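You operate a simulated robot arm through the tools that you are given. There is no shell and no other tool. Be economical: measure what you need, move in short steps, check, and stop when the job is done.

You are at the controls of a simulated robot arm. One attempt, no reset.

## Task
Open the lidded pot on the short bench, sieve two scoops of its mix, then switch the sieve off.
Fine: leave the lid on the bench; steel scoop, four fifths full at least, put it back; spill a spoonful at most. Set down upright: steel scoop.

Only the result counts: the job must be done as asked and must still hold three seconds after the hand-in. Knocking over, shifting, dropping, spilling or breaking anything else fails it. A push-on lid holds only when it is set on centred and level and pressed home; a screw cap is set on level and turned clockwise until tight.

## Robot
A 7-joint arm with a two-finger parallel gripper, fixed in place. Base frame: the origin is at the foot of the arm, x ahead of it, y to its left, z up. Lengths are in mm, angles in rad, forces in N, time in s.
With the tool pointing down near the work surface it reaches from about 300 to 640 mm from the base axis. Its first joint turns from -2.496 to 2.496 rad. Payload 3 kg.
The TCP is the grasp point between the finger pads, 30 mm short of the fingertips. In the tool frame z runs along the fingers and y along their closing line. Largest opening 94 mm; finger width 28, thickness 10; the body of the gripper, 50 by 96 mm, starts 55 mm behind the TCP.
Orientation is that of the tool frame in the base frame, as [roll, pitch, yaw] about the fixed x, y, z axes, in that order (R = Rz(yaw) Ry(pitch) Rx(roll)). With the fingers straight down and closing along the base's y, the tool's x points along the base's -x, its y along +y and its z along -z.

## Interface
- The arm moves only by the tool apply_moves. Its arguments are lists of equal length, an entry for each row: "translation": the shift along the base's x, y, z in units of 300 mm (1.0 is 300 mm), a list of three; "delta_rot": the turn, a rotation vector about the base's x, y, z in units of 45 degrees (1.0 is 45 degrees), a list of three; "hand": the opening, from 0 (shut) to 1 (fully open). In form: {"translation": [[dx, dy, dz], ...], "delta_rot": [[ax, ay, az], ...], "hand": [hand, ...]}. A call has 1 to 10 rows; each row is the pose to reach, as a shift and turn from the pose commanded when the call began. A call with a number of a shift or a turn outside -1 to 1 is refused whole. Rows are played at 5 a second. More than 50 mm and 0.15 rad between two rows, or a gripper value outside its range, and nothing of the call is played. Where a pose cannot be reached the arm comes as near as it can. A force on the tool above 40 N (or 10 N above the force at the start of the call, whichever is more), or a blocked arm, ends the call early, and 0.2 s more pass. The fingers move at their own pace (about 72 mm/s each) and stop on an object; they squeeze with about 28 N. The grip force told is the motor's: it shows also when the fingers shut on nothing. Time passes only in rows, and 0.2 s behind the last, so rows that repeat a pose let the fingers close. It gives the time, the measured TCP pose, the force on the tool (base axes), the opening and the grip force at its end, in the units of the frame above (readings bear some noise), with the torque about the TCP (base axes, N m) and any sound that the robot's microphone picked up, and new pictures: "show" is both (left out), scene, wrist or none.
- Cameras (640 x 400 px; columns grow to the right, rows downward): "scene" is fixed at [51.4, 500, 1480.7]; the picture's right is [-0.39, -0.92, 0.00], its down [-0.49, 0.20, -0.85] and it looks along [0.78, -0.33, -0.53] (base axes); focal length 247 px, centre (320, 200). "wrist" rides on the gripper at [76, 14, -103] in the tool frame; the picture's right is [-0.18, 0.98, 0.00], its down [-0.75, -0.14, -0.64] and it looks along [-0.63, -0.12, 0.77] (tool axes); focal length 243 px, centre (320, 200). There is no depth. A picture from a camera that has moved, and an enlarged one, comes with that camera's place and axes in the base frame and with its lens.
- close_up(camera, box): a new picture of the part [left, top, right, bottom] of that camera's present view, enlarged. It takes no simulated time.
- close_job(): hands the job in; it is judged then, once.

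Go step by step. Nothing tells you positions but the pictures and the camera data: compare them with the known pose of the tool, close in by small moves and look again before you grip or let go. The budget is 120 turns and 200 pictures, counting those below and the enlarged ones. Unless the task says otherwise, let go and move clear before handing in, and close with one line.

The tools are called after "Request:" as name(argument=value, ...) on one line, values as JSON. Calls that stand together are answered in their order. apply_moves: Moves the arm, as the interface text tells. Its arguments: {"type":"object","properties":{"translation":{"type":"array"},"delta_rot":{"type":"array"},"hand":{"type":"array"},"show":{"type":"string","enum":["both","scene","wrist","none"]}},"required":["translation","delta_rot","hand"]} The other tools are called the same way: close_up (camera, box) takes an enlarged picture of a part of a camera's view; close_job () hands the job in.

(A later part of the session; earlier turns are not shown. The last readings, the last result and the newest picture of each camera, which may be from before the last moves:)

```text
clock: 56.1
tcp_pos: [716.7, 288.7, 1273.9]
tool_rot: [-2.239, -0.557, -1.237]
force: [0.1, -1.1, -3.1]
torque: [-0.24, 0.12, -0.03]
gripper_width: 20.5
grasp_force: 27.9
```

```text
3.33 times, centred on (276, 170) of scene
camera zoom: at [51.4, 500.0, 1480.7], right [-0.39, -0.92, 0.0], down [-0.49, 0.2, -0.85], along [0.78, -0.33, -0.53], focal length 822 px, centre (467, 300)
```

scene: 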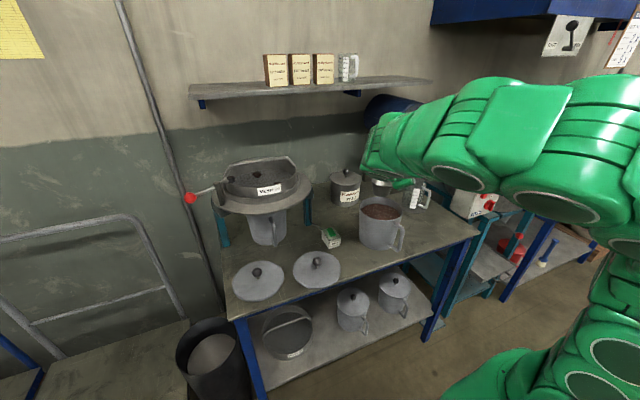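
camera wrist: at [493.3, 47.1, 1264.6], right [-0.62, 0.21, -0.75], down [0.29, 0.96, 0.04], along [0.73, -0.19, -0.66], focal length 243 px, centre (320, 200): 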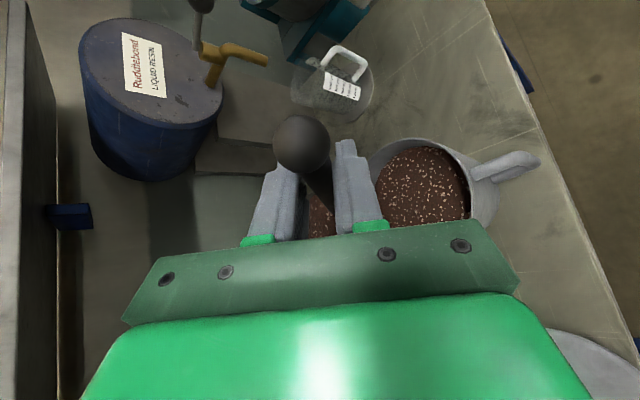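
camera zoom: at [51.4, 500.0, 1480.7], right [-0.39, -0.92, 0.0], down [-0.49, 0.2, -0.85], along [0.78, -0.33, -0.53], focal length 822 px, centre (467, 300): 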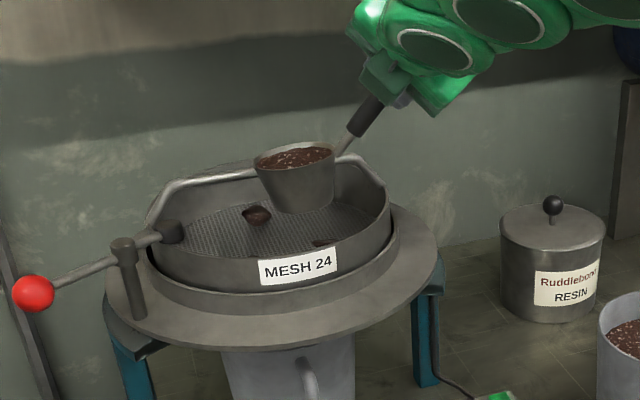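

The filled bowl is over the drum. Tipping in stages, a little higher than in the dry run.

Request:
apply_moves(translation=[[0.012, 0.015, 0], [0.023, 0.03, 0], [0.035, 0.045, 0], [0.047, 0.06, -0.003], [0.058, 0.075, -0.006], [0.07, 0.09, -0.01]], delta_rot=[[-0.127, -0.034, 0.108], [-0.253, -0.068, 0.215], [-0.38, -0.102, 0.323], [-0.507, -0.136, 0.431], [-0.633, -0.17, 0.538], [-0.76, -0.204, 0.646]], hand=[0, 0, 0, 0, 0, 0], show="none")

Request:
close_up(camera="scene", box=[180, 110, 372, 230])

```text
clock: 57.5
tcp_pos: [735.7, 314.7, 1270.3]
tool_rot: [-2.667, -1.105, -0.379]
force: [-0.3, 0.0, -3.1]
torque: [-0.06, 0.07, -0.01]
gripper_width: 20.3
grasp_force: 27.9
```

```text
3.33 times, centred on (276, 170) of scene
camera zoom: at [51.4, 500.0, 1480.7], right [-0.39, -0.92, 0.0], down [-0.49, 0.2, -0.85], along [0.78, -0.33, -0.53], focal length 822 px, centre (467, 300)
```

zoom: 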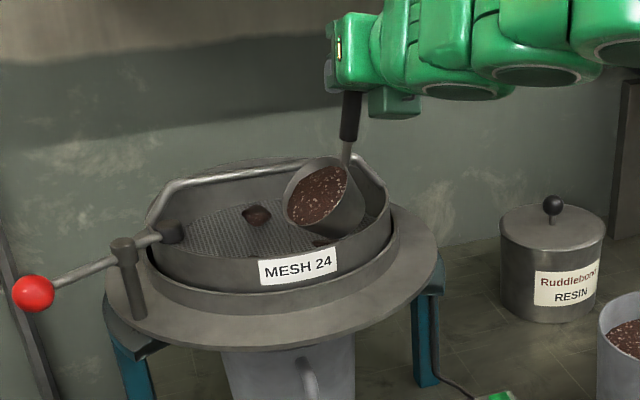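

Request:
apply_moves(translation=[[-0.002, 0.037, 0.005], [-0.004, 0.075, 0.01], [-0.006, 0.112, 0.015], [-0.008, 0.15, 0.017], [-0.01, 0.187, 0.017]], delta_rot=[[-0.131, -0.085, 0.053], [-0.261, -0.17, 0.107], [-0.392, -0.254, 0.16], [-0.522, -0.339, 0.214], [-0.653, -0.424, 0.267]], hand=[0, 0, 0, 0, 0], show="none")

Request:
close_up(camera="scene", box=[180, 110, 372, 230])

```text
clock: 58.7
tcp_pos: [734.2, 368.5, 1279.1]
tool_rot: [2.006, -1.183, 1.351]
force: [0.5, -0.1, -2.4]
torque: [0.05, 0.14, 0.0]
gripper_width: 20.3
grasp_force: 28.1
```

```text
3.33 times, centred on (276, 170) of scene
camera zoom: at [51.4, 500.0, 1480.7], right [-0.39, -0.92, 0.0], down [-0.49, 0.2, -0.85], along [0.78, -0.33, -0.53], focal length 822 px, centre (467, 300)
```

zoom: 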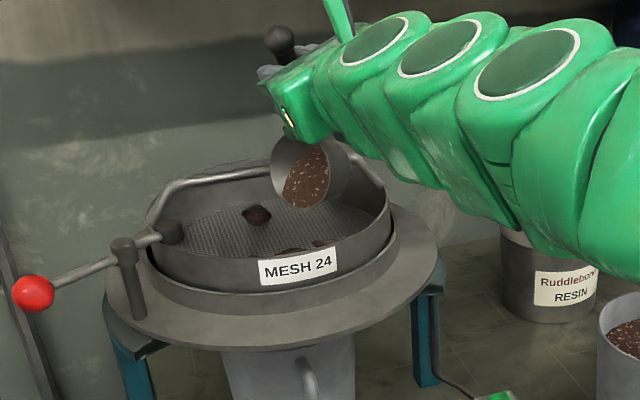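

Mix is starting to pour inside the drum. Completing the tip.

Request:
apply_moves(translation=[[-0.012, 0.006, -0.006], [-0.025, 0.015, -0.012], [-0.04, 0.026, -0.018], [-0.053, 0.035, -0.024], [-0.067, 0.045, -0.03], [-0.067, 0.045, -0.03], [-0.067, 0.045, -0.03]], delta_rot=[[-0.096, -0.093, 0.036], [-0.192, -0.185, 0.071], [-0.288, -0.278, 0.107], [-0.384, -0.37, 0.142], [-0.48, -0.463, 0.178], [-0.48, -0.463, 0.178], [-0.48, -0.463, 0.178]], hand=[0, 0, 0, 0, 0, 0, 0], show="none")

Request:
close_up(camera="scene", box=[180, 110, 372, 230])

```text
clock: 60.3
tcp_pos: [710.4, 367.0, 1284.0]
tool_rot: [1.455, -0.766, 1.985]
force: [0.8, -0.2, -0.5]
torque: [0.05, 0.11, 0.01]
gripper_width: 20.4
grasp_force: 28.2
out of reach, approached as far as the arm can: row 2, 5, 6, 7
```

```text
3.33 times, centred on (276, 170) of scene
camera zoom: at [51.4, 500.0, 1480.7], right [-0.39, -0.92, 0.0], down [-0.49, 0.2, -0.85], along [0.78, -0.33, -0.53], focal length 822 px, centre (467, 300)
```

zoom: 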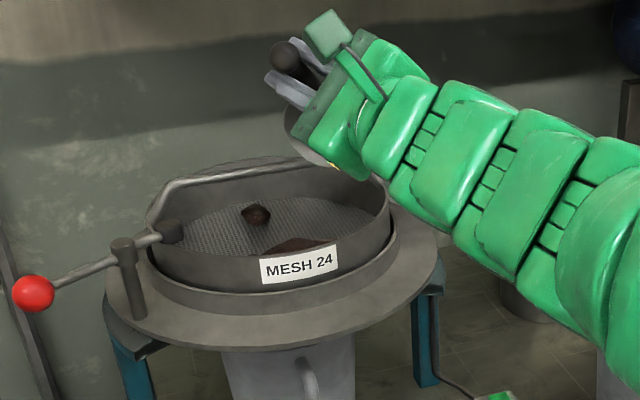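

Request:
close_up(camera="scene", box=[220, 155, 320, 225])

Request:
close_up(camera="wrist", box=[160, 40, 480, 240])

```text
5.71 times, centred on (270, 190) of scene
camera zoom: at [51.4, 500.0, 1480.7], right [-0.39, -0.92, 0.0], down [-0.49, 0.2, -0.85], along [0.78, -0.33, -0.53], focal length 1409 px, centre (606, 257)
```

zoom: 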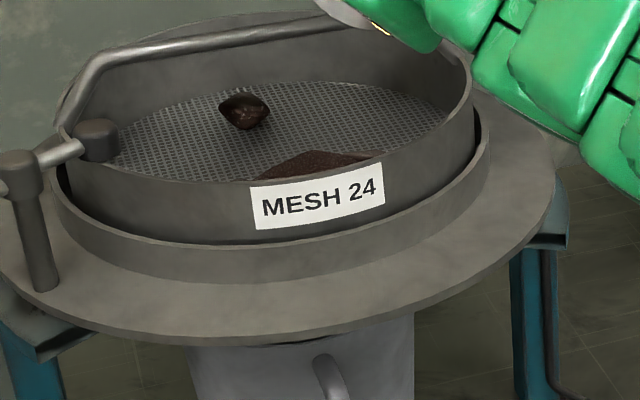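

```text
2.00 times, centred on (320, 140) of wrist
camera zoom: at [594.3, 375.5, 1339.4], right [0.22, -0.79, 0.58], down [-0.41, -0.61, -0.68], along [0.88, -0.09, -0.46], focal length 485 px, centre (320, 320)
```

zoom: 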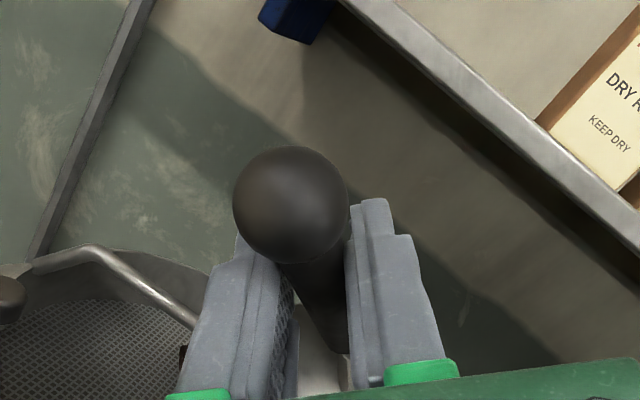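

The pile landed inside the drum with no visible spill. Reversing to level and checking that the bowl is empty.

Request:
apply_moves(translation=[[0.02, 0.001, -0.004], [0.04, 0.002, -0.008], [0.06, 0.004, -0.012], [0.08, 0.005, -0.012]], delta_rot=[[0.119, 0.11, -0.049], [0.238, 0.22, -0.098], [0.356, 0.33, -0.145], [0.475, 0.44, -0.195]], hand=[0, 0, 0, 0], show="none")

Request:
apply_moves(translation=[[0.001, -0.036, 0], [0.002, -0.072, 0], [0.003, -0.108, 0], [0.004, -0.144, 0], [0.005, -0.18, -0.01]], delta_rot=[[0.131, 0.085, -0.053], [0.261, 0.17, -0.107], [0.392, 0.254, -0.16], [0.522, 0.339, -0.214], [0.653, 0.424, -0.267]], hand=[0, 0, 0, 0, 0], show="none")

Request:
apply_moves(translation=[[-0.012, -0.015, 0], [-0.023, -0.03, 0], [-0.035, -0.045, 0], [-0.047, -0.06, 0.005], [-0.058, -0.075, 0.01], [-0.067, -0.09, 0.01]], delta_rot=[[0.127, 0.034, -0.108], [0.253, 0.068, -0.215], [0.38, 0.102, -0.323], [0.507, 0.136, -0.431], [0.633, 0.17, -0.538], [0.76, 0.204, -0.646]], hand=[0, 0, 0, 0, 0, 0], show="none")

Request:
close_up(camera="scene", box=[220, 120, 348, 220])

```text
clock: 61.3
tcp_pos: [734.4, 368.5, 1278.9]
tool_rot: [1.973, -1.179, 1.367]
force: [-0.5, -1.1, -1.0]
torque: [0.04, 0.1, 0.0]
gripper_width: 20.4
grasp_force: 27.7
```

```text
clock: 62.5
tcp_pos: [735.1, 313.0, 1277.5]
tool_rot: [-2.692, -1.109, -0.377]
force: [-0.2, -0.3, -1.8]
torque: [-0.01, 0.05, 0.01]
gripper_width: 20.5
grasp_force: 28.1
```

```text
clock: 63.9
tcp_pos: [715.1, 286.4, 1279.4]
tool_rot: [-2.257, -0.564, -1.24]
force: [0.3, -0.2, -1.4]
torque: [-0.09, 0.04, 0.0]
gripper_width: 20.3
grasp_force: 28.1
```

```text
4.00 times, centred on (284, 170) of scene
camera zoom: at [51.4, 500.0, 1480.7], right [-0.39, -0.92, 0.0], down [-0.49, 0.2, -0.85], along [0.78, -0.33, -0.53], focal length 986 px, centre (464, 320)
```

zoom: 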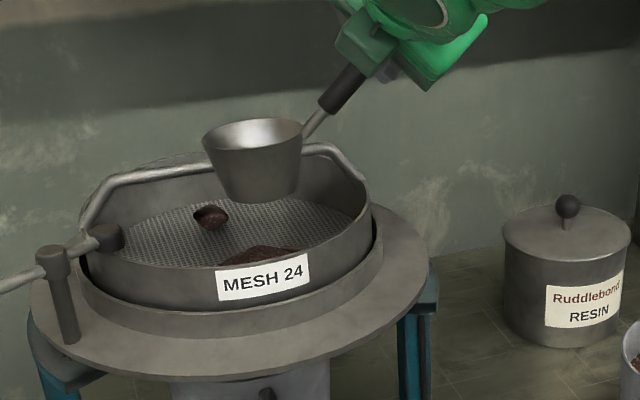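

The bowl is empty and clean. Going back to the pot for the second scoop, correcting a slight drift in tilt.

Request:
apply_moves(translation=[[-0.04, -0.13, 0.0], [-0.09, -0.26, -0.02], [-0.14, -0.39, -0.08], [-0.2, -0.52, -0.15], [-0.25, -0.647, -0.213]], delta_rot=[[0.008, -0.009, -0.146], [0.016, -0.018, -0.292], [0.018, -0.03, -0.438], [0.015, -0.045, -0.584], [0.01, -0.055, -0.73]], hand=[0, 0, 0, 0, 0], show="none")

Request:
apply_moves(translation=[[-0.067, -0.07, -0.05], [-0.133, -0.14, -0.1], [-0.2, -0.21, -0.15], [-0.273, -0.287, -0.203]], delta_rot=[[0, 0, -0.145], [0, 0, -0.29], [0, 0, -0.434], [0, 0, -0.579]], hand=[0, 0, 0, 0], show="none")

Request:
close_up(camera="scene", box=[340, 140, 468, 240])

```text
clock: 65.1
tcp_pos: [641.6, 93.1, 1213.2]
tool_rot: [-2.207, -0.558, -1.839]
force: [0.5, -0.4, -1.9]
torque: [-0.05, 0.1, -0.02]
gripper_width: 20.2
grasp_force: 28.0
```

```text
clock: 66.1
tcp_pos: [556.2, 8.0, 1153.6]
tool_rot: [-2.204, -0.555, -2.293]
force: [-0.4, -0.2, -1.2]
torque: [0.0, 0.12, -0.01]
gripper_width: 20.4
grasp_force: 27.9
```

```text
4.00 times, centred on (404, 190) of scene
camera zoom: at [51.4, 500.0, 1480.7], right [-0.39, -0.92, 0.0], down [-0.49, 0.2, -0.85], along [0.78, -0.33, -0.53], focal length 986 px, centre (-16, 240)
```

zoom: 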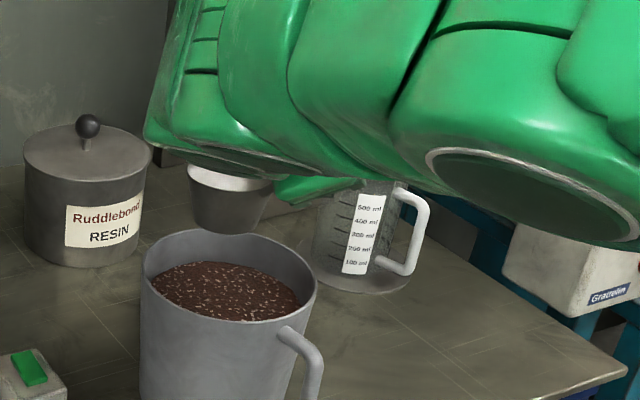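

Request:
apply_moves(translation=[[0.026, 0.001, 0], [0.052, 0.002, 0], [0.078, 0.004, 0], [0.105, 0.005, 0], [0.13, 0.006, -0.02], [0.163, 0.01, -0.04]], delta_rot=[[-0.017, 0.166, 0], [-0.035, 0.331, 0], [-0.052, 0.497, 0], [-0.07, 0.663, 0], [-0.087, 0.829, 0], [-0.105, 0.995, 0]], hand=[0, 0, 0, 0, 0, 0], show="none")

Request:
close_up(camera="scene", box=[340, 140, 468, 240])

```text
clock: 67.5
tcp_pos: [606.7, 9.4, 1142.2]
tool_rot: [3.099, -0.955, -1.579]
force: [-0.8, 0.0, -0.4]
torque: [0.0, 0.02, 0.02]
gripper_width: 20.3
grasp_force: 27.6
```

```text
4.00 times, centred on (404, 190) of scene
camera zoom: at [51.4, 500.0, 1480.7], right [-0.39, -0.92, 0.0], down [-0.49, 0.2, -0.85], along [0.78, -0.33, -0.53], focal length 986 px, centre (-16, 240)
```

zoom: 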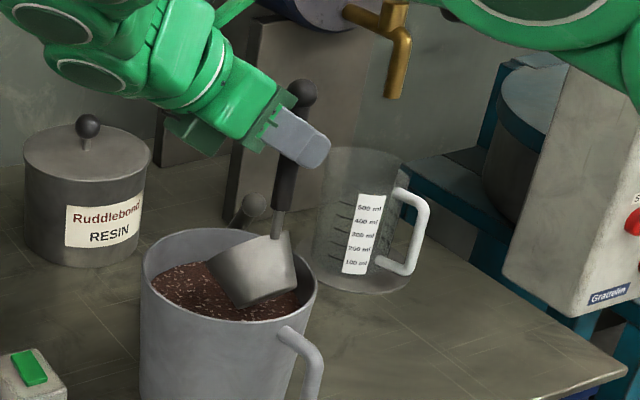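

Same pose as before; plunging slightly deeper this time, then sweeping and levelling.

Request:
apply_moves(translation=[[0, 0.01, -0.06], [0, 0.015, -0.12], [0, 0.018, -0.18], [0, 0.018, -0.24], [0, 0.018, -0.3], [0, 0.018, -0.333]], delta_rot=[[0, 0, 0], [0, 0, 0], [0, 0, 0], [0, 0, 0], [0, 0, 0], [0, 0, 0]], hand=[0, 0, 0, 0, 0, 0], show="none")

Request:
apply_moves(translation=[[0.027, 0.003, -0.014], [0.04, 0.003, -0.027], [0.013, 0, -0.037], [-0.02, 0, -0.044], [-0.043, -0.003, -0.041], [-0.07, -0.007, -0.02], [-0.07, -0.007, 0.02]], delta_rot=[[0.017, -0.166, 0], [0.035, -0.332, 0], [0.052, -0.497, 0], [0.07, -0.663, 0], [0.087, -0.829, 0], [0.105, -0.995, 0], [0.105, -0.995, 0]], hand=[0, 0, 0, 0, 0, 0, 0], show="none")

Request:
apply_moves(translation=[[0, 0, 0.04], [0, 0, 0.1], [0, 0, 0.18], [0, 0, 0.26], [0, 0, 0.34], [0, 0, 0.42]], delta_rot=[[0, 0, 0], [0, 0, 0], [0, 0, 0], [0, 0, 0], [0, 0, 0], [0, 0, 0]], hand=[0, 0, 0, 0, 0, 0], show="none")

Request:
close_up(camera="scene", box=[368, 160, 416, 200])

```text
clock: 68.9
tcp_pos: [606.1, 15.4, 1042.2]
tool_rot: [3.102, -0.955, -1.58]
force: [0.9, -0.2, -0.7]
torque: [-0.02, -0.07, 0.01]
gripper_width: 20.1
grasp_force: 28.0
```

```text
clock: 70.5
tcp_pos: [586.5, 11.6, 1050.0]
tool_rot: [-2.204, -0.555, -2.295]
force: [-6.6, -2.7, -3.5]
torque: [-0.22, 0.88, -0.23]
gripper_width: 20.8
grasp_force: 27.8
```

```text
clock: 71.9
tcp_pos: [589.5, 12.8, 1173.9]
tool_rot: [-2.206, -0.559, -2.293]
force: [0.2, -0.6, -2.5]
torque: [-0.02, 0.25, -0.01]
gripper_width: 20.5
grasp_force: 28.1
```

```text
10.00 times, centred on (392, 180) of scene
camera zoom: at [51.4, 500.0, 1480.7], right [-0.39, -0.92, 0.0], down [-0.49, 0.2, -0.85], along [0.78, -0.33, -0.53], focal length 2466 px, centre (-400, 400)
```

zoom: 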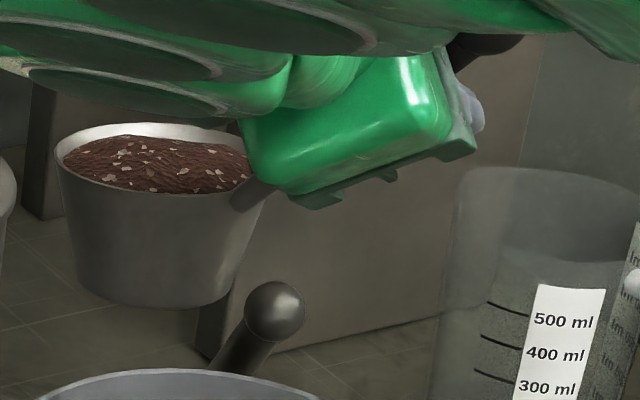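

The scoop is full again, though there was a brief contact with the pot wall. I'll check the pot's place and the scoop's level.

Request:
close_up(camera="scene", box=[340, 140, 468, 240])

Request:
close_up(camera="scene", box=[300, 180, 440, 290])

```text
4.00 times, centred on (404, 190) of scene
camera zoom: at [51.4, 500.0, 1480.7], right [-0.39, -0.92, 0.0], down [-0.49, 0.2, -0.85], along [0.78, -0.33, -0.53], focal length 986 px, centre (-16, 240)
```

zoom: 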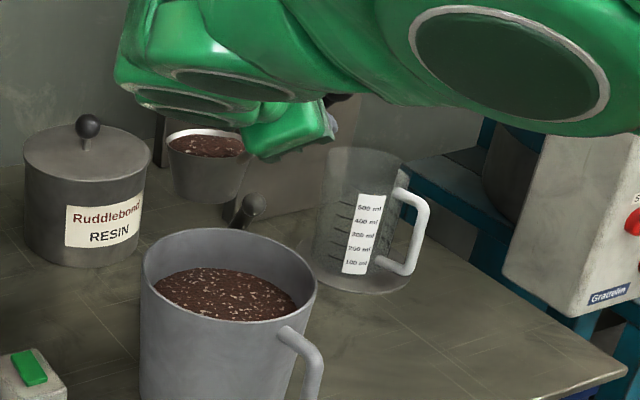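

```text
3.64 times, centred on (370, 235) of scene
camera zoom: at [51.4, 500.0, 1480.7], right [-0.39, -0.92, 0.0], down [-0.49, 0.2, -0.85], along [0.78, -0.33, -0.53], focal length 897 px, centre (138, 73)
```

zoom: 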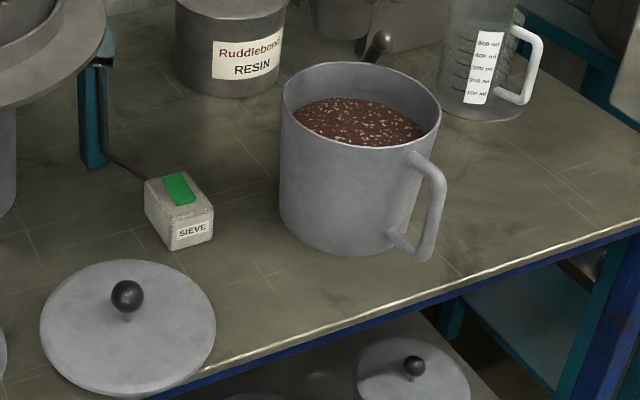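

The pot has not moved and nothing is spilt. Carrying the second scoop to the sieve.

Request:
apply_moves(translation=[[0.02, 0.03, 0.02], [0.06, 0.08, 0.05], [0.1, 0.14, 0.08], [0.13, 0.2, 0.11], [0.16, 0.24, 0.14], [0.17, 0.263, 0.14]], delta_rot=[[0, 0, 0.06], [0, 0, 0.17], [0, 0, 0.3], [0, 0, 0.43], [0, 0, 0.53], [0, 0, 0.579]], hand=[0, 0, 0, 0, 0, 0], show="none")

Request:
apply_moves(translation=[[0.02, 0.05, 0.05], [0.05, 0.13, 0.1], [0.09, 0.23, 0.15], [0.13, 0.33, 0.18], [0.17, 0.43, 0.2], [0.21, 0.53, 0.2], [0.24, 0.61, 0.2], [0.253, 0.657, 0.2]], delta_rot=[[0, 0, 0.06], [0, 0, 0.15], [0, 0, 0.27], [0, 0, 0.39], [0, 0, 0.51], [0, 0, 0.63], [0, 0, 0.72], [0, 0, 0.764]], hand=[0, 0, 0, 0, 0, 0, 0, 0], show="none")

Request:
close_up(camera="scene", box=[180, 110, 372, 230])

```text
clock: 73.3
tcp_pos: [636.7, 91.0, 1216.2]
tool_rot: [-2.207, -0.559, -1.838]
force: [-0.3, 0.1, -3.1]
torque: [-0.17, 0.25, 0.01]
gripper_width: 20.7
grasp_force: 28.1
```

```text
clock: 75.1
tcp_pos: [714.4, 288.1, 1276.2]
tool_rot: [-2.206, -0.555, -1.236]
force: [0.0, 1.0, -3.4]
torque: [-0.24, 0.1, -0.03]
gripper_width: 20.5
grasp_force: 27.8
```

```text
3.33 times, centred on (276, 170) of scene
camera zoom: at [51.4, 500.0, 1480.7], right [-0.39, -0.92, 0.0], down [-0.49, 0.2, -0.85], along [0.78, -0.33, -0.53], focal length 822 px, centre (467, 300)
```

zoom: 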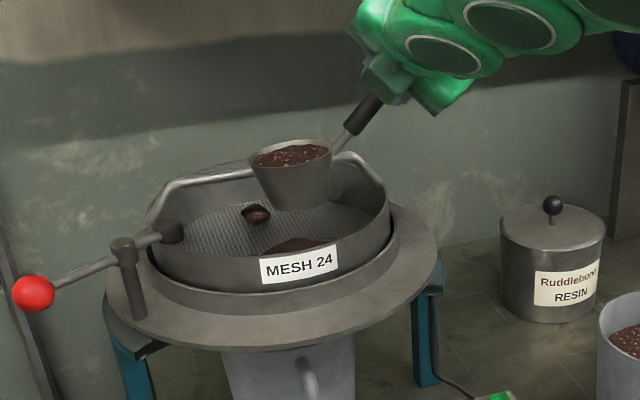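

Repeating the same staged pour.

Request:
apply_moves(translation=[[0.012, 0.015, 0], [0.023, 0.03, 0], [0.035, 0.045, 0], [0.047, 0.06, -0.003], [0.06, 0.075, -0.006], [0.073, 0.09, -0.01]], delta_rot=[[-0.127, -0.034, 0.108], [-0.253, -0.068, 0.215], [-0.38, -0.102, 0.323], [-0.507, -0.136, 0.431], [-0.633, -0.17, 0.538], [-0.76, -0.204, 0.646]], hand=[0, 0, 0, 0, 0, 0], show="none")

Request:
apply_moves(translation=[[-0.002, 0.037, 0.005], [-0.004, 0.075, 0.01], [-0.006, 0.112, 0.015], [-0.008, 0.15, 0.017], [-0.01, 0.187, 0.017]], delta_rot=[[-0.131, -0.085, 0.053], [-0.261, -0.17, 0.107], [-0.392, -0.254, 0.16], [-0.522, -0.339, 0.214], [-0.653, -0.424, 0.267]], hand=[0, 0, 0, 0, 0], show="none")

Request:
close_up(camera="scene", box=[180, 110, 372, 230])

```text
clock: 76.5
tcp_pos: [735.3, 315.7, 1273.9]
tool_rot: [-2.641, -1.106, -0.379]
force: [0.8, 0.5, 0.5]
torque: [0.15, -0.25, -0.04]
gripper_width: 20.7
grasp_force: 28.4
```

```text
clock: 77.7
tcp_pos: [730.4, 373.0, 1277.0]
tool_rot: [2.029, -1.179, 1.357]
force: [0.3, 0.3, -2.4]
torque: [0.03, 0.13, 0.0]
gripper_width: 20.4
grasp_force: 27.8
```

```text
3.33 times, centred on (276, 170) of scene
camera zoom: at [51.4, 500.0, 1480.7], right [-0.39, -0.92, 0.0], down [-0.49, 0.2, -0.85], along [0.78, -0.33, -0.53], focal length 822 px, centre (467, 300)
```

zoom: 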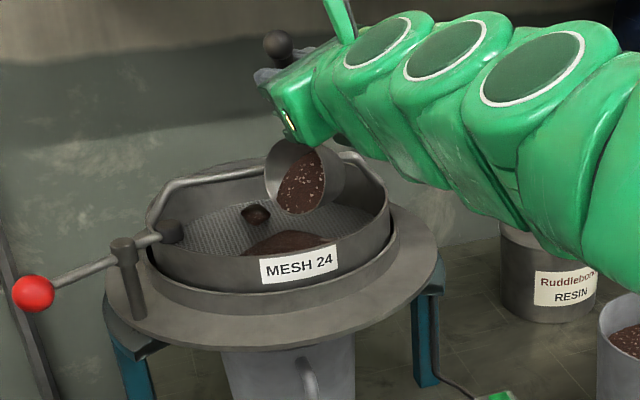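

Request:
apply_moves(translation=[[-0.012, 0.006, 0], [-0.025, 0.01, 0.0], [-0.04, 0.01, 0.01], [-0.053, 0.0, 0.015], [-0.067, -0.01, 0.02], [-0.067, -0.01, 0.02], [-0.067, -0.01, 0.02]], delta_rot=[[-0.096, -0.093, 0.036], [-0.192, -0.185, 0.071], [-0.288, -0.278, 0.107], [-0.384, -0.37, 0.142], [-0.48, -0.463, 0.178], [-0.48, -0.463, 0.178], [-0.48, -0.463, 0.178]], hand=[0, 0, 0, 0, 0, 0, 0], show="none")

Request:
close_up(camera="scene", box=[180, 110, 372, 230])

```text
clock: 79.3
tcp_pos: [712.6, 368.3, 1283.1]
tool_rot: [1.46, -0.757, 1.988]
force: [-0.1, -0.2, -0.1]
torque: [0.06, 0.14, 0.04]
gripper_width: 20.0
grasp_force: 28.3
```

```text
3.33 times, centred on (276, 170) of scene
camera zoom: at [51.4, 500.0, 1480.7], right [-0.39, -0.92, 0.0], down [-0.49, 0.2, -0.85], along [0.78, -0.33, -0.53], focal length 822 px, centre (467, 300)
```

zoom: 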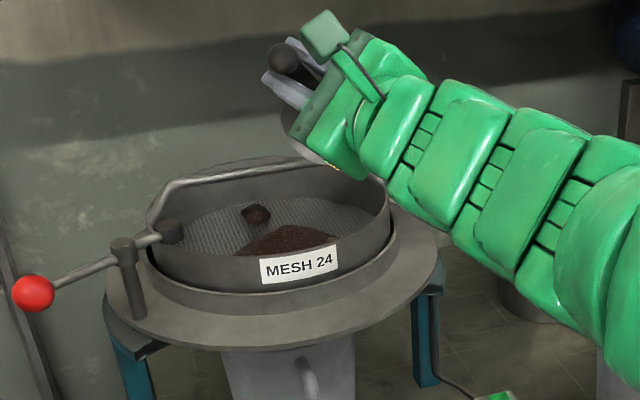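

Poured. Reversing to level again.

Request:
apply_moves(translation=[[0.018, 0.001, 0], [0.036, 0.002, 0], [0.054, 0.003, 0], [0.072, 0.003, 0]], delta_rot=[[0.119, 0.11, -0.049], [0.238, 0.22, -0.098], [0.356, 0.33, -0.145], [0.475, 0.44, -0.195]], hand=[0, 0, 0, 0], show="none")

Request:
apply_moves(translation=[[0.001, -0.036, 0], [0.002, -0.072, 0], [0.003, -0.108, 0], [0.004, -0.144, 0], [0.005, -0.18, 0]], delta_rot=[[0.131, 0.085, -0.053], [0.261, 0.17, -0.107], [0.392, 0.254, -0.16], [0.522, 0.339, -0.214], [0.653, 0.424, -0.267]], hand=[0, 0, 0, 0, 0], show="none")

Request:
apply_moves(translation=[[-0.012, -0.015, 0], [-0.023, -0.03, 0], [-0.035, -0.045, 0], [-0.047, -0.06, 0.005], [-0.058, -0.075, 0.01], [-0.067, -0.09, 0.01]], delta_rot=[[0.127, 0.034, -0.108], [0.253, 0.068, -0.215], [0.38, 0.102, -0.323], [0.507, 0.136, -0.431], [0.633, 0.17, -0.538], [0.76, 0.204, -0.646]], hand=[0, 0, 0, 0, 0, 0], show="none")

Request:
close_up(camera="scene", box=[220, 120, 348, 220])

```text
clock: 80.3
tcp_pos: [732.9, 368.7, 1284.2]
tool_rot: [1.996, -1.177, 1.372]
force: [0.0, 0.0, -2.0]
torque: [0.0, 0.05, 0.03]
gripper_width: 20.4
grasp_force: 27.5
```

```text
clock: 81.5
tcp_pos: [735.3, 314.6, 1283.1]
tool_rot: [-2.665, -1.113, -0.373]
force: [0.0, 0.2, -1.2]
torque: [-0.02, 0.01, 0.02]
gripper_width: 20.4
grasp_force: 28.4
```

```text
clock: 82.9
tcp_pos: [713.7, 287.8, 1285.3]
tool_rot: [-2.226, -0.567, -1.238]
force: [-0.3, -0.6, -1.5]
torque: [-0.09, 0.04, 0.01]
gripper_width: 20.4
grasp_force: 28.0
```

```text
4.00 times, centred on (284, 170) of scene
camera zoom: at [51.4, 500.0, 1480.7], right [-0.39, -0.92, 0.0], down [-0.49, 0.2, -0.85], along [0.78, -0.33, -0.53], focal length 986 px, centre (464, 320)
```

zoom: 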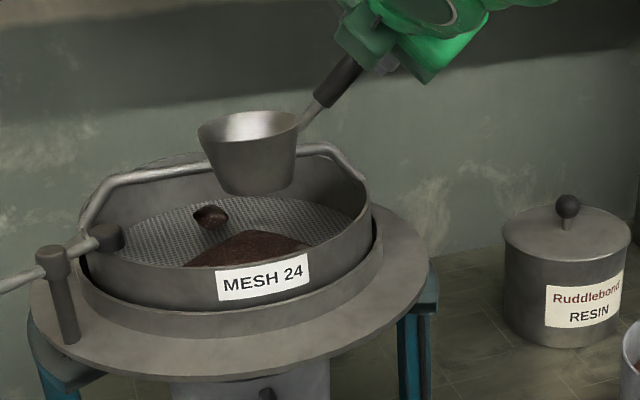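

The scoop is empty; both loads lie in the sieve drum. Now I'll carry the scoop back above its spot.

Request:
apply_moves(translation=[[-0.04, -0.13, 0.0], [-0.09, -0.26, -0.02], [-0.14, -0.39, -0.08], [-0.2, -0.52, -0.15], [-0.247, -0.653, -0.233]], delta_rot=[[0.006, -0.002, -0.15], [0.012, -0.005, -0.3], [0.018, -0.008, -0.45], [0.024, -0.012, -0.6], [0.022, -0.02, -0.751]], hand=[0, 0, 0, 0, 0], show="none")

Request:
apply_moves(translation=[[-0.05, -0.11, 0], [-0.1, -0.23, -0.03], [-0.15, -0.35, -0.08], [-0.2, -0.47, -0.15], [-0.24, -0.59, -0.22], [-0.27, -0.7, -0.29], [-0.297, -0.793, -0.35]], delta_rot=[[0, 0, -0.08], [0, 0, -0.16], [0, 0, -0.25], [0, 0, -0.33], [0, 0, -0.42], [0, 0, -0.5], [0, 0, -0.579]], hand=[0, 0, 0, 0, 0, 0, 0], show="both")

Request:
close_up(camera="scene", box=[345, 120, 505, 240])

```text
clock: 84.1
tcp_pos: [644.7, 90.7, 1216.9]
tool_rot: [-2.208, -0.552, -1.839]
force: [1.2, -0.7, -1.1]
torque: [-0.07, 0.1, -0.02]
gripper_width: 20.3
grasp_force: 27.4
```

```text
clock: 85.7
tcp_pos: [552.2, -146.5, 1111.0]
tool_rot: [-2.208, -0.551, -2.295]
force: [-1.1, 0.5, -1.3]
torque: [-0.02, 0.13, -0.01]
gripper_width: 20.4
grasp_force: 27.7
camera wrist: at [458.7, -114.5, 1193.3], right [-0.61, 0.19, -0.77], down [0.27, 0.96, 0.03], along [0.75, -0.19, -0.64], focal length 243 px, centre (320, 200)
```

scene: 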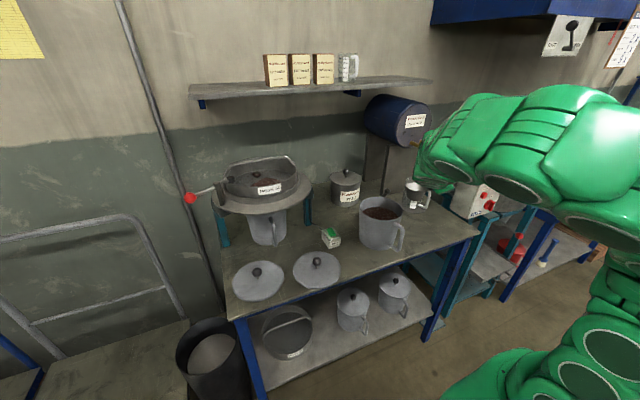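
wrist: 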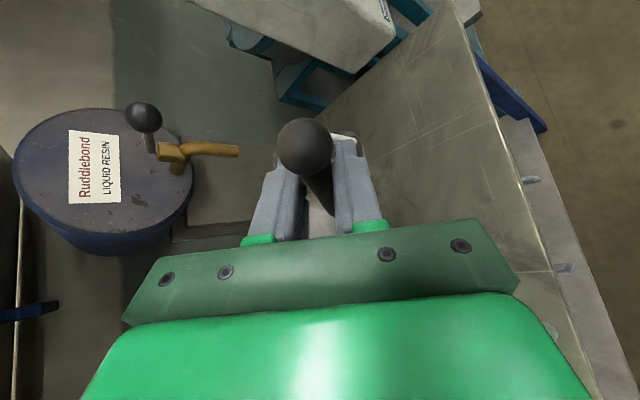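

```text
3.33 times, centred on (425, 180) of scene
camera zoom: at [51.4, 500.0, 1480.7], right [-0.39, -0.92, 0.0], down [-0.49, 0.2, -0.85], along [0.78, -0.33, -0.53], focal length 822 px, centre (-30, 267)
```

zoom: 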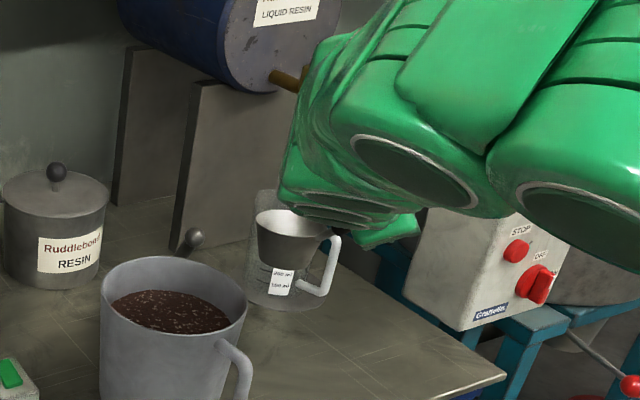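

The scoop looks level above its spot. Lowering it straight down, then creeping to contact.

Request:
apply_moves(translation=[[-0.002, -0.004, -0.1], [-0.003, -0.004, -0.2], [-0.004, -0.004, -0.3], [-0.004, -0.004, -0.4], [-0.004, -0.004, -0.48], [-0.004, -0.004, -0.53], [-0.004, -0.004, -0.53]], delta_rot=[[0, 0, 0], [0, 0, 0], [0, 0, 0], [0, 0, 0], [0, 0, 0], [0, 0, 0], [0, 0, 0]], hand=[0, 0, 0, 0, 0, 0, 0], show="none")

Request:
close_up(camera="scene", box=[375, 180, 455, 240])

```text
clock: 87.3
tcp_pos: [549.8, -147.2, 951.6]
tool_rot: [-2.209, -0.551, -2.292]
force: [1.8, 0.9, -0.1]
torque: [-0.03, 0.04, -0.01]
gripper_width: 20.3
grasp_force: 27.8
```

```text
6.67 times, centred on (415, 210) of scene
camera zoom: at [51.4, 500.0, 1480.7], right [-0.39, -0.92, 0.0], down [-0.49, 0.2, -0.85], along [0.78, -0.33, -0.53], focal length 1644 px, centre (-313, 133)
```

zoom: 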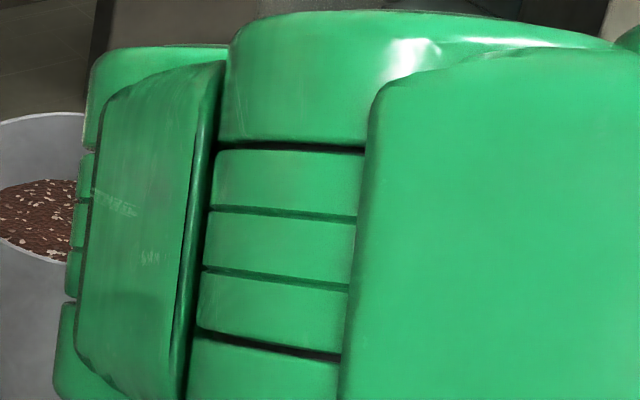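

Request:
apply_moves(translation=[[0, 0, -0.005], [0, 0, -0.01], [0, 0, -0.01]], delta_rot=[[0, 0, 0], [0, 0, 0], [0, 0, 0]], hand=[0, 0, 0], show="none")

Request:
apply_moves(translation=[[0, 0, -0.005], [0, 0, -0.01], [0, 0, -0.01]], delta_rot=[[0, 0, 0], [0, 0, 0], [0, 0, 0]], hand=[0, 0, 0], show="wrist")

Request:
close_up(camera="wrist", box=[200, 90, 440, 240])

```text
clock: 88.1
tcp_pos: [549.6, -146.3, 949.7]
tool_rot: [-2.207, -0.552, -2.292]
force: [0.0, -0.7, -0.2]
torque: [-0.09, 0.04, -0.08]
gripper_width: 20.6
grasp_force: 28.0
```

```text
clock: 88.9
tcp_pos: [549.7, -145.1, 947.1]
tool_rot: [-2.207, -0.551, -2.291]
force: [-0.8, -0.7, 1.7]
torque: [-0.12, -0.03, -0.1]
gripper_width: 20.6
grasp_force: 27.9
camera wrist: at [456.4, -112.9, 1029.9], right [-0.61, 0.19, -0.77], down [0.27, 0.96, 0.03], along [0.75, -0.19, -0.64], focal length 243 px, centre (320, 200)
```

wrist: 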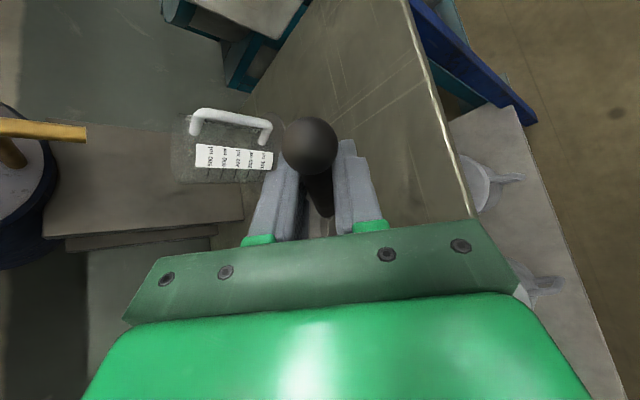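

```text
2.67 times, centred on (320, 165) of wrist
camera zoom: at [456.4, -112.9, 1029.9], right [-0.61, 0.19, -0.77], down [0.27, 0.96, 0.03], along [0.75, -0.19, -0.64], focal length 647 px, centre (320, 293)
```

zoom: 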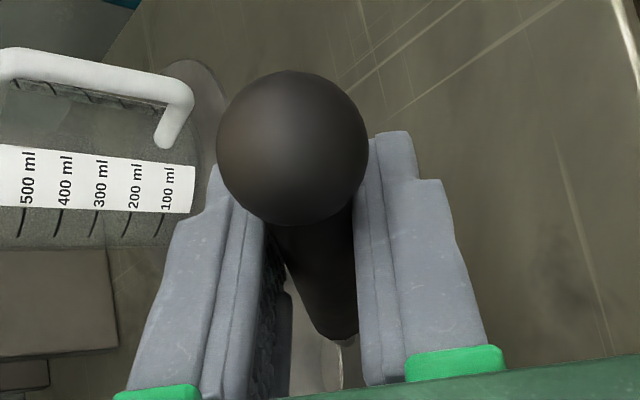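

Request:
apply_moves(translation=[[0, 0, -0.005], [0, 0, -0.009], [0, 0, -0.009]], delta_rot=[[0, 0, 0], [0, 0, 0], [0, 0, 0]], hand=[0, 0, 0], show="none")

```text
clock: 89.7
tcp_pos: [550.1, -146.1, 945.3]
tool_rot: [-2.207, -0.551, -2.295]
force: [-5.7, 0.1, 12.2]
torque: [-0.08, -0.43, -0.07]
gripper_width: 20.1
grasp_force: 27.7
```

Firm contact. I'll release, hold a moment, then withdraw along the tool axis.

Request:
apply_moves(translation=[[0, 0, 0.003], [0, 0, 0.003], [0, 0, 0.003], [0, 0, 0.003]], delta_rot=[[0, 0, 0], [0, 0, 0], [0, 0, 0], [0, 0, 0]], hand=[0.3, 0.7, 0.7, 0.7], show="none")

Request:
apply_moves(translation=[[-0.03, 0.06, 0.04], [-0.06, 0.12, 0.08], [-0.09, 0.18, 0.12], [-0.13, 0.25, 0.17], [-0.13, 0.25, 0.3]], delta_rot=[[0, 0, 0], [0, 0, 0], [0, 0, 0], [0, 0, 0], [0, 0, 0]], hand=[0.7, 0.7, 0.7, 0.7, 0.7], show="both")

```text
clock: 90.7
tcp_pos: [551.6, -144.4, 946.1]
tool_rot: [-2.208, -0.552, -2.292]
force: [-0.5, -0.2, -0.1]
torque: [0.02, 0.0, -0.02]
gripper_width: 65.7
grasp_force: 0.2
```

```text
clock: 91.9
tcp_pos: [512.0, -68.5, 1032.5]
tool_rot: [-2.209, -0.552, -2.291]
force: [0.8, -0.2, -1.1]
torque: [0.0, 0.0, -0.02]
gripper_width: 65.9
grasp_force: 0.0
camera wrist: at [416.9, -36.2, 1116.7], right [-0.61, 0.19, -0.77], down [0.27, 0.96, 0.03], along [0.75, -0.19, -0.64], focal length 243 px, centre (320, 200)
```

scene: 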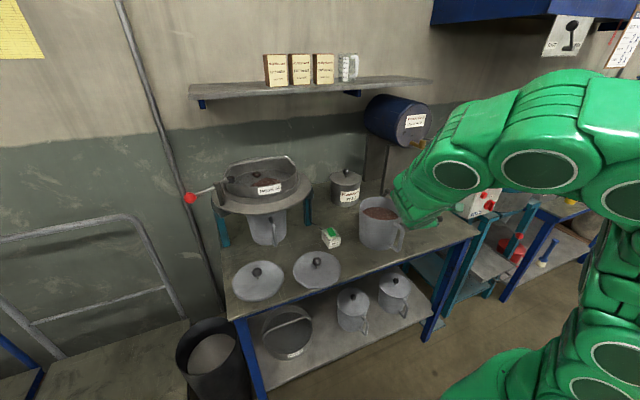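
wrist: 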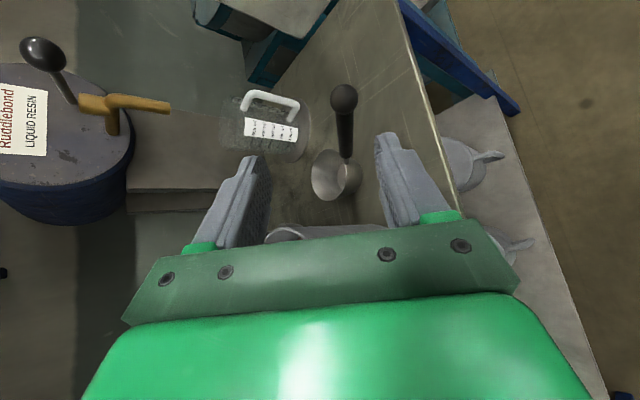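

The scoop stands upright in its place. Next is the sieve switch near (703, 183, 885); I'll close the fingers and turn the tool to point outward at about 40°.

Request:
apply_moves(translation=[[0.0, 0.06, 0.1], [0.02, 0.12, 0.2], [0.03, 0.18, 0.3], [0.04, 0.24, 0.35], [0.05, 0.3, 0.4], [0.06, 0.367, 0.4]], delta_rot=[[0.155, -0.049, -0.04], [0.311, -0.098, -0.081], [0.466, -0.147, -0.121], [0.621, -0.197, -0.161], [0.777, -0.246, -0.202], [0.932, -0.295, -0.242]], hand=[0.7, 0.7, 0, 0, 0, 0], show="none")

Request:
apply_moves(translation=[[0.05, 0.07, -0.08], [0.1, 0.14, -0.16], [0.15, 0.2, -0.24], [0.2, 0.27, -0.32], [0.26, 0.34, -0.4], [0.317, 0.4, -0.48]], delta_rot=[[0.155, -0.049, -0.04], [0.311, -0.098, -0.081], [0.466, -0.147, -0.121], [0.621, -0.197, -0.161], [0.777, -0.246, -0.202], [0.932, -0.295, -0.242]], hand=[0, 0, 0, 0, 0, 0], show="both")

```text
clock: 93.3
tcp_pos: [529.3, 38.7, 1155.9]
tool_rot: [-2.559, 0.138, -2.414]
force: [0.6, 0.2, -0.2]
torque: [-0.01, 0.0, 0.01]
gripper_width: 0.0
grasp_force: 28.5
```

```text
clock: 94.7
tcp_pos: [624.5, 161.5, 1011.0]
tool_rot: [-3.137, 0.708, -2.868]
force: [-1.1, 0.5, 0.1]
torque: [-0.02, 0.03, 0.03]
gripper_width: 0.1
grasp_force: 28.4
camera wrist: at [500.0, 142.7, 1039.7], right [-0.13, 0.98, 0.12], down [0.19, -0.09, 0.98], along [0.97, 0.15, -0.17], focal length 243 px, centre (320, 200)
```

scene: 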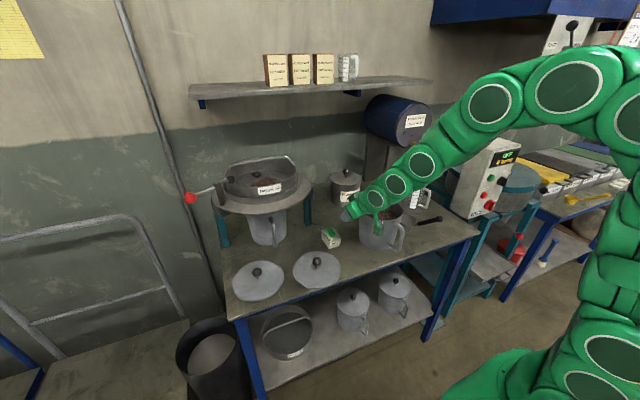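
wrist: 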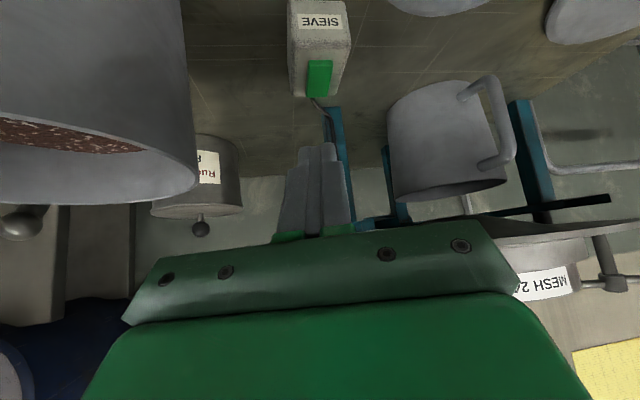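

Request:
close_up(camera="wrist", box=[260, 0, 380, 110])

Request:
close_up(camera="scene", box=[310, 195, 370, 250])

```text
3.64 times, centred on (320, 55) of wrist
camera zoom: at [500.0, 142.7, 1039.7], right [-0.13, 0.98, 0.12], down [0.19, -0.09, 0.98], along [0.97, 0.15, -0.17], focal length 882 px, centre (320, 727)
```

zoom: 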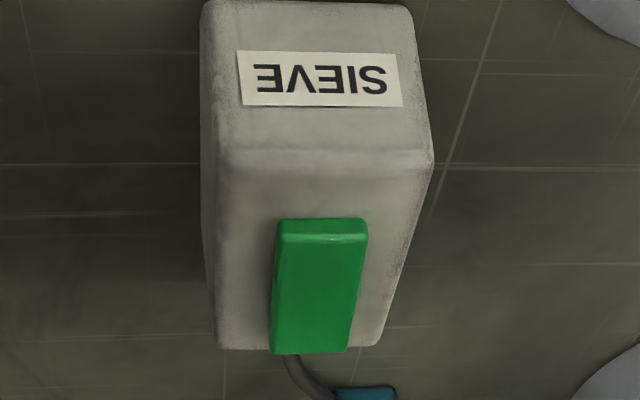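

```text
7.27 times, centred on (340, 222) of scene
camera zoom: at [51.4, 500.0, 1480.7], right [-0.39, -0.92, 0.0], down [-0.49, 0.2, -0.85], along [0.78, -0.33, -0.53], focal length 1793 px, centre (174, 36)
```

zoom: 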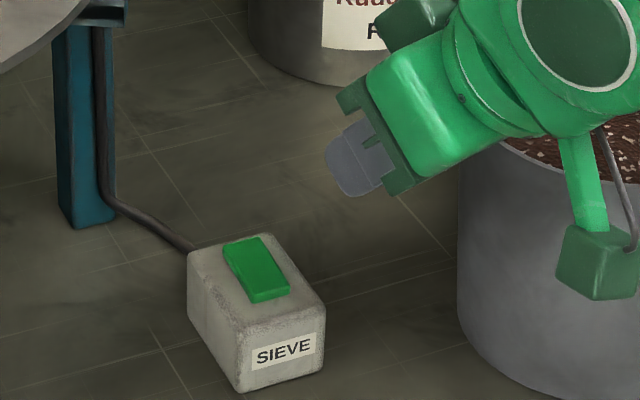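

The rocker's far end (706, 184, 902) measures higher than the near end (673, 184, 891), so pressing the far end should toggle it. I'll position above it.

Request:
apply_moves(translation=[[0.08, 0.023, 0], [0.16, 0.046, 0], [0.235, 0.068, -0.07], [0.235, 0.068, -0.17], [0.235, 0.068, -0.22]], delta_rot=[[0, 0, 0], [0, 0, 0], [0, 0, 0], [0, 0, 0], [0, 0, 0]], hand=[0, 0, 0, 0, 0], show="wrist")

Request:
close_up(camera="scene", box=[310, 195, 370, 250])

Request:
close_up(camera="wrist", box=[240, 60, 400, 180])

```text
clock: 95.9
tcp_pos: [697.1, 180.3, 944.5]
tool_rot: [-3.134, 0.707, -2.865]
force: [-0.1, 0.6, 0.3]
torque: [-0.02, 0.02, 0.04]
gripper_width: 0.3
grasp_force: 27.7
camera wrist: at [573.1, 162.9, 973.9], right [-0.13, 0.99, 0.11], down [0.19, -0.09, 0.98], along [0.97, 0.15, -0.17], focal length 243 px, centre (320, 200)
```

wrist: 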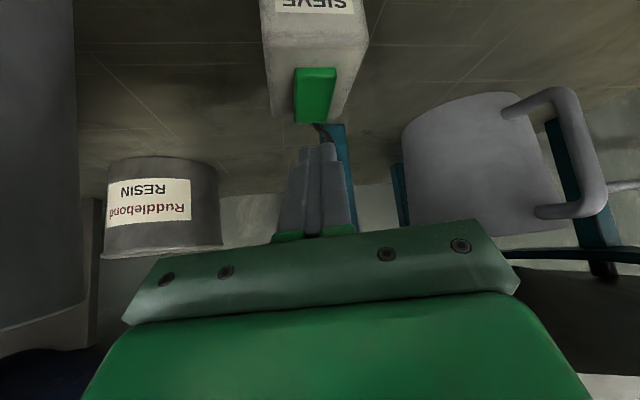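

```text
7.27 times, centred on (340, 222) of scene
camera zoom: at [51.4, 500.0, 1480.7], right [-0.39, -0.92, 0.0], down [-0.49, 0.2, -0.85], along [0.78, -0.33, -0.53], focal length 1793 px, centre (174, 36)
```

zoom: 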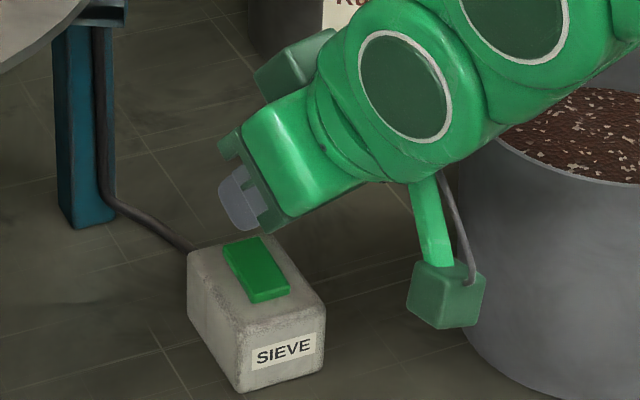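

```text
3.33 times, centred on (320, 120) of wrist
camera zoom: at [573.1, 162.9, 973.9], right [-0.13, 0.99, 0.11], down [0.19, -0.09, 0.98], along [0.97, 0.15, -0.17], focal length 809 px, centre (320, 467)
```

zoom: 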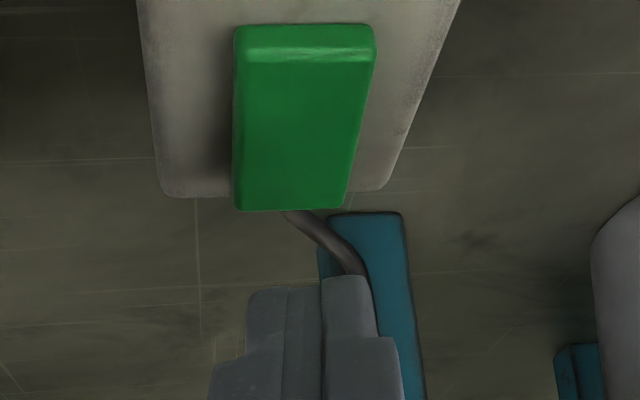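

Tip is above the rocker's far end. Pressing down in small steps.

Request:
apply_moves(translation=[[-0.005, 0.005, -0.02], [-0.005, 0.005, -0.035], [-0.005, 0.005, -0.045]], delta_rot=[[0, 0, 0], [0, 0, 0], [0, 0, 0]], hand=[0, 0, 0], show="none")

Request:
close_up(camera="wrist", box=[240, 60, 400, 180])

```text
clock: 96.7
tcp_pos: [694.7, 182.7, 932.5]
tool_rot: [-3.134, 0.709, -2.866]
force: [-0.3, -0.2, 0.9]
torque: [-0.01, -0.01, -0.02]
gripper_width: 0.1
grasp_force: 28.3
```

```text
3.33 times, centred on (320, 120) of wrist
camera zoom: at [571.0, 164.5, 960.8], right [-0.13, 0.98, 0.11], down [0.18, -0.09, 0.98], along [0.97, 0.15, -0.17], focal length 809 px, centre (320, 467)
```

zoom: 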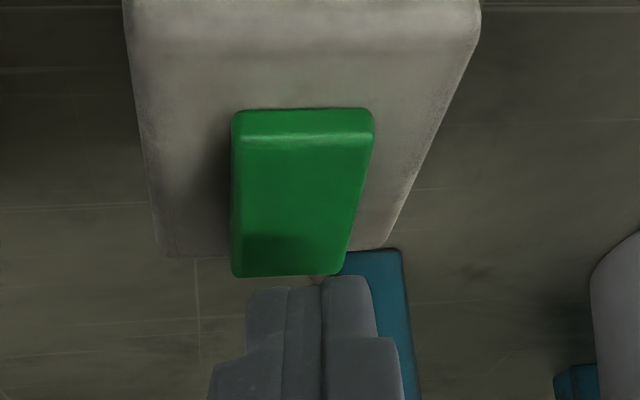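

Request:
apply_moves(translation=[[0, 0, -0.01], [0, 0, -0.02], [0, 0, -0.02]], delta_rot=[[0, 0, 0], [0, 0, 0], [0, 0, 0]], hand=[0, 0, 0], show="none")

```text
clock: 97.5
tcp_pos: [695.7, 181.8, 925.8]
tool_rot: [-3.135, 0.708, -2.866]
force: [-0.9, -1.2, 0.6]
torque: [-0.06, -0.03, 0.0]
gripper_width: 0.0
grasp_force: 28.1
```

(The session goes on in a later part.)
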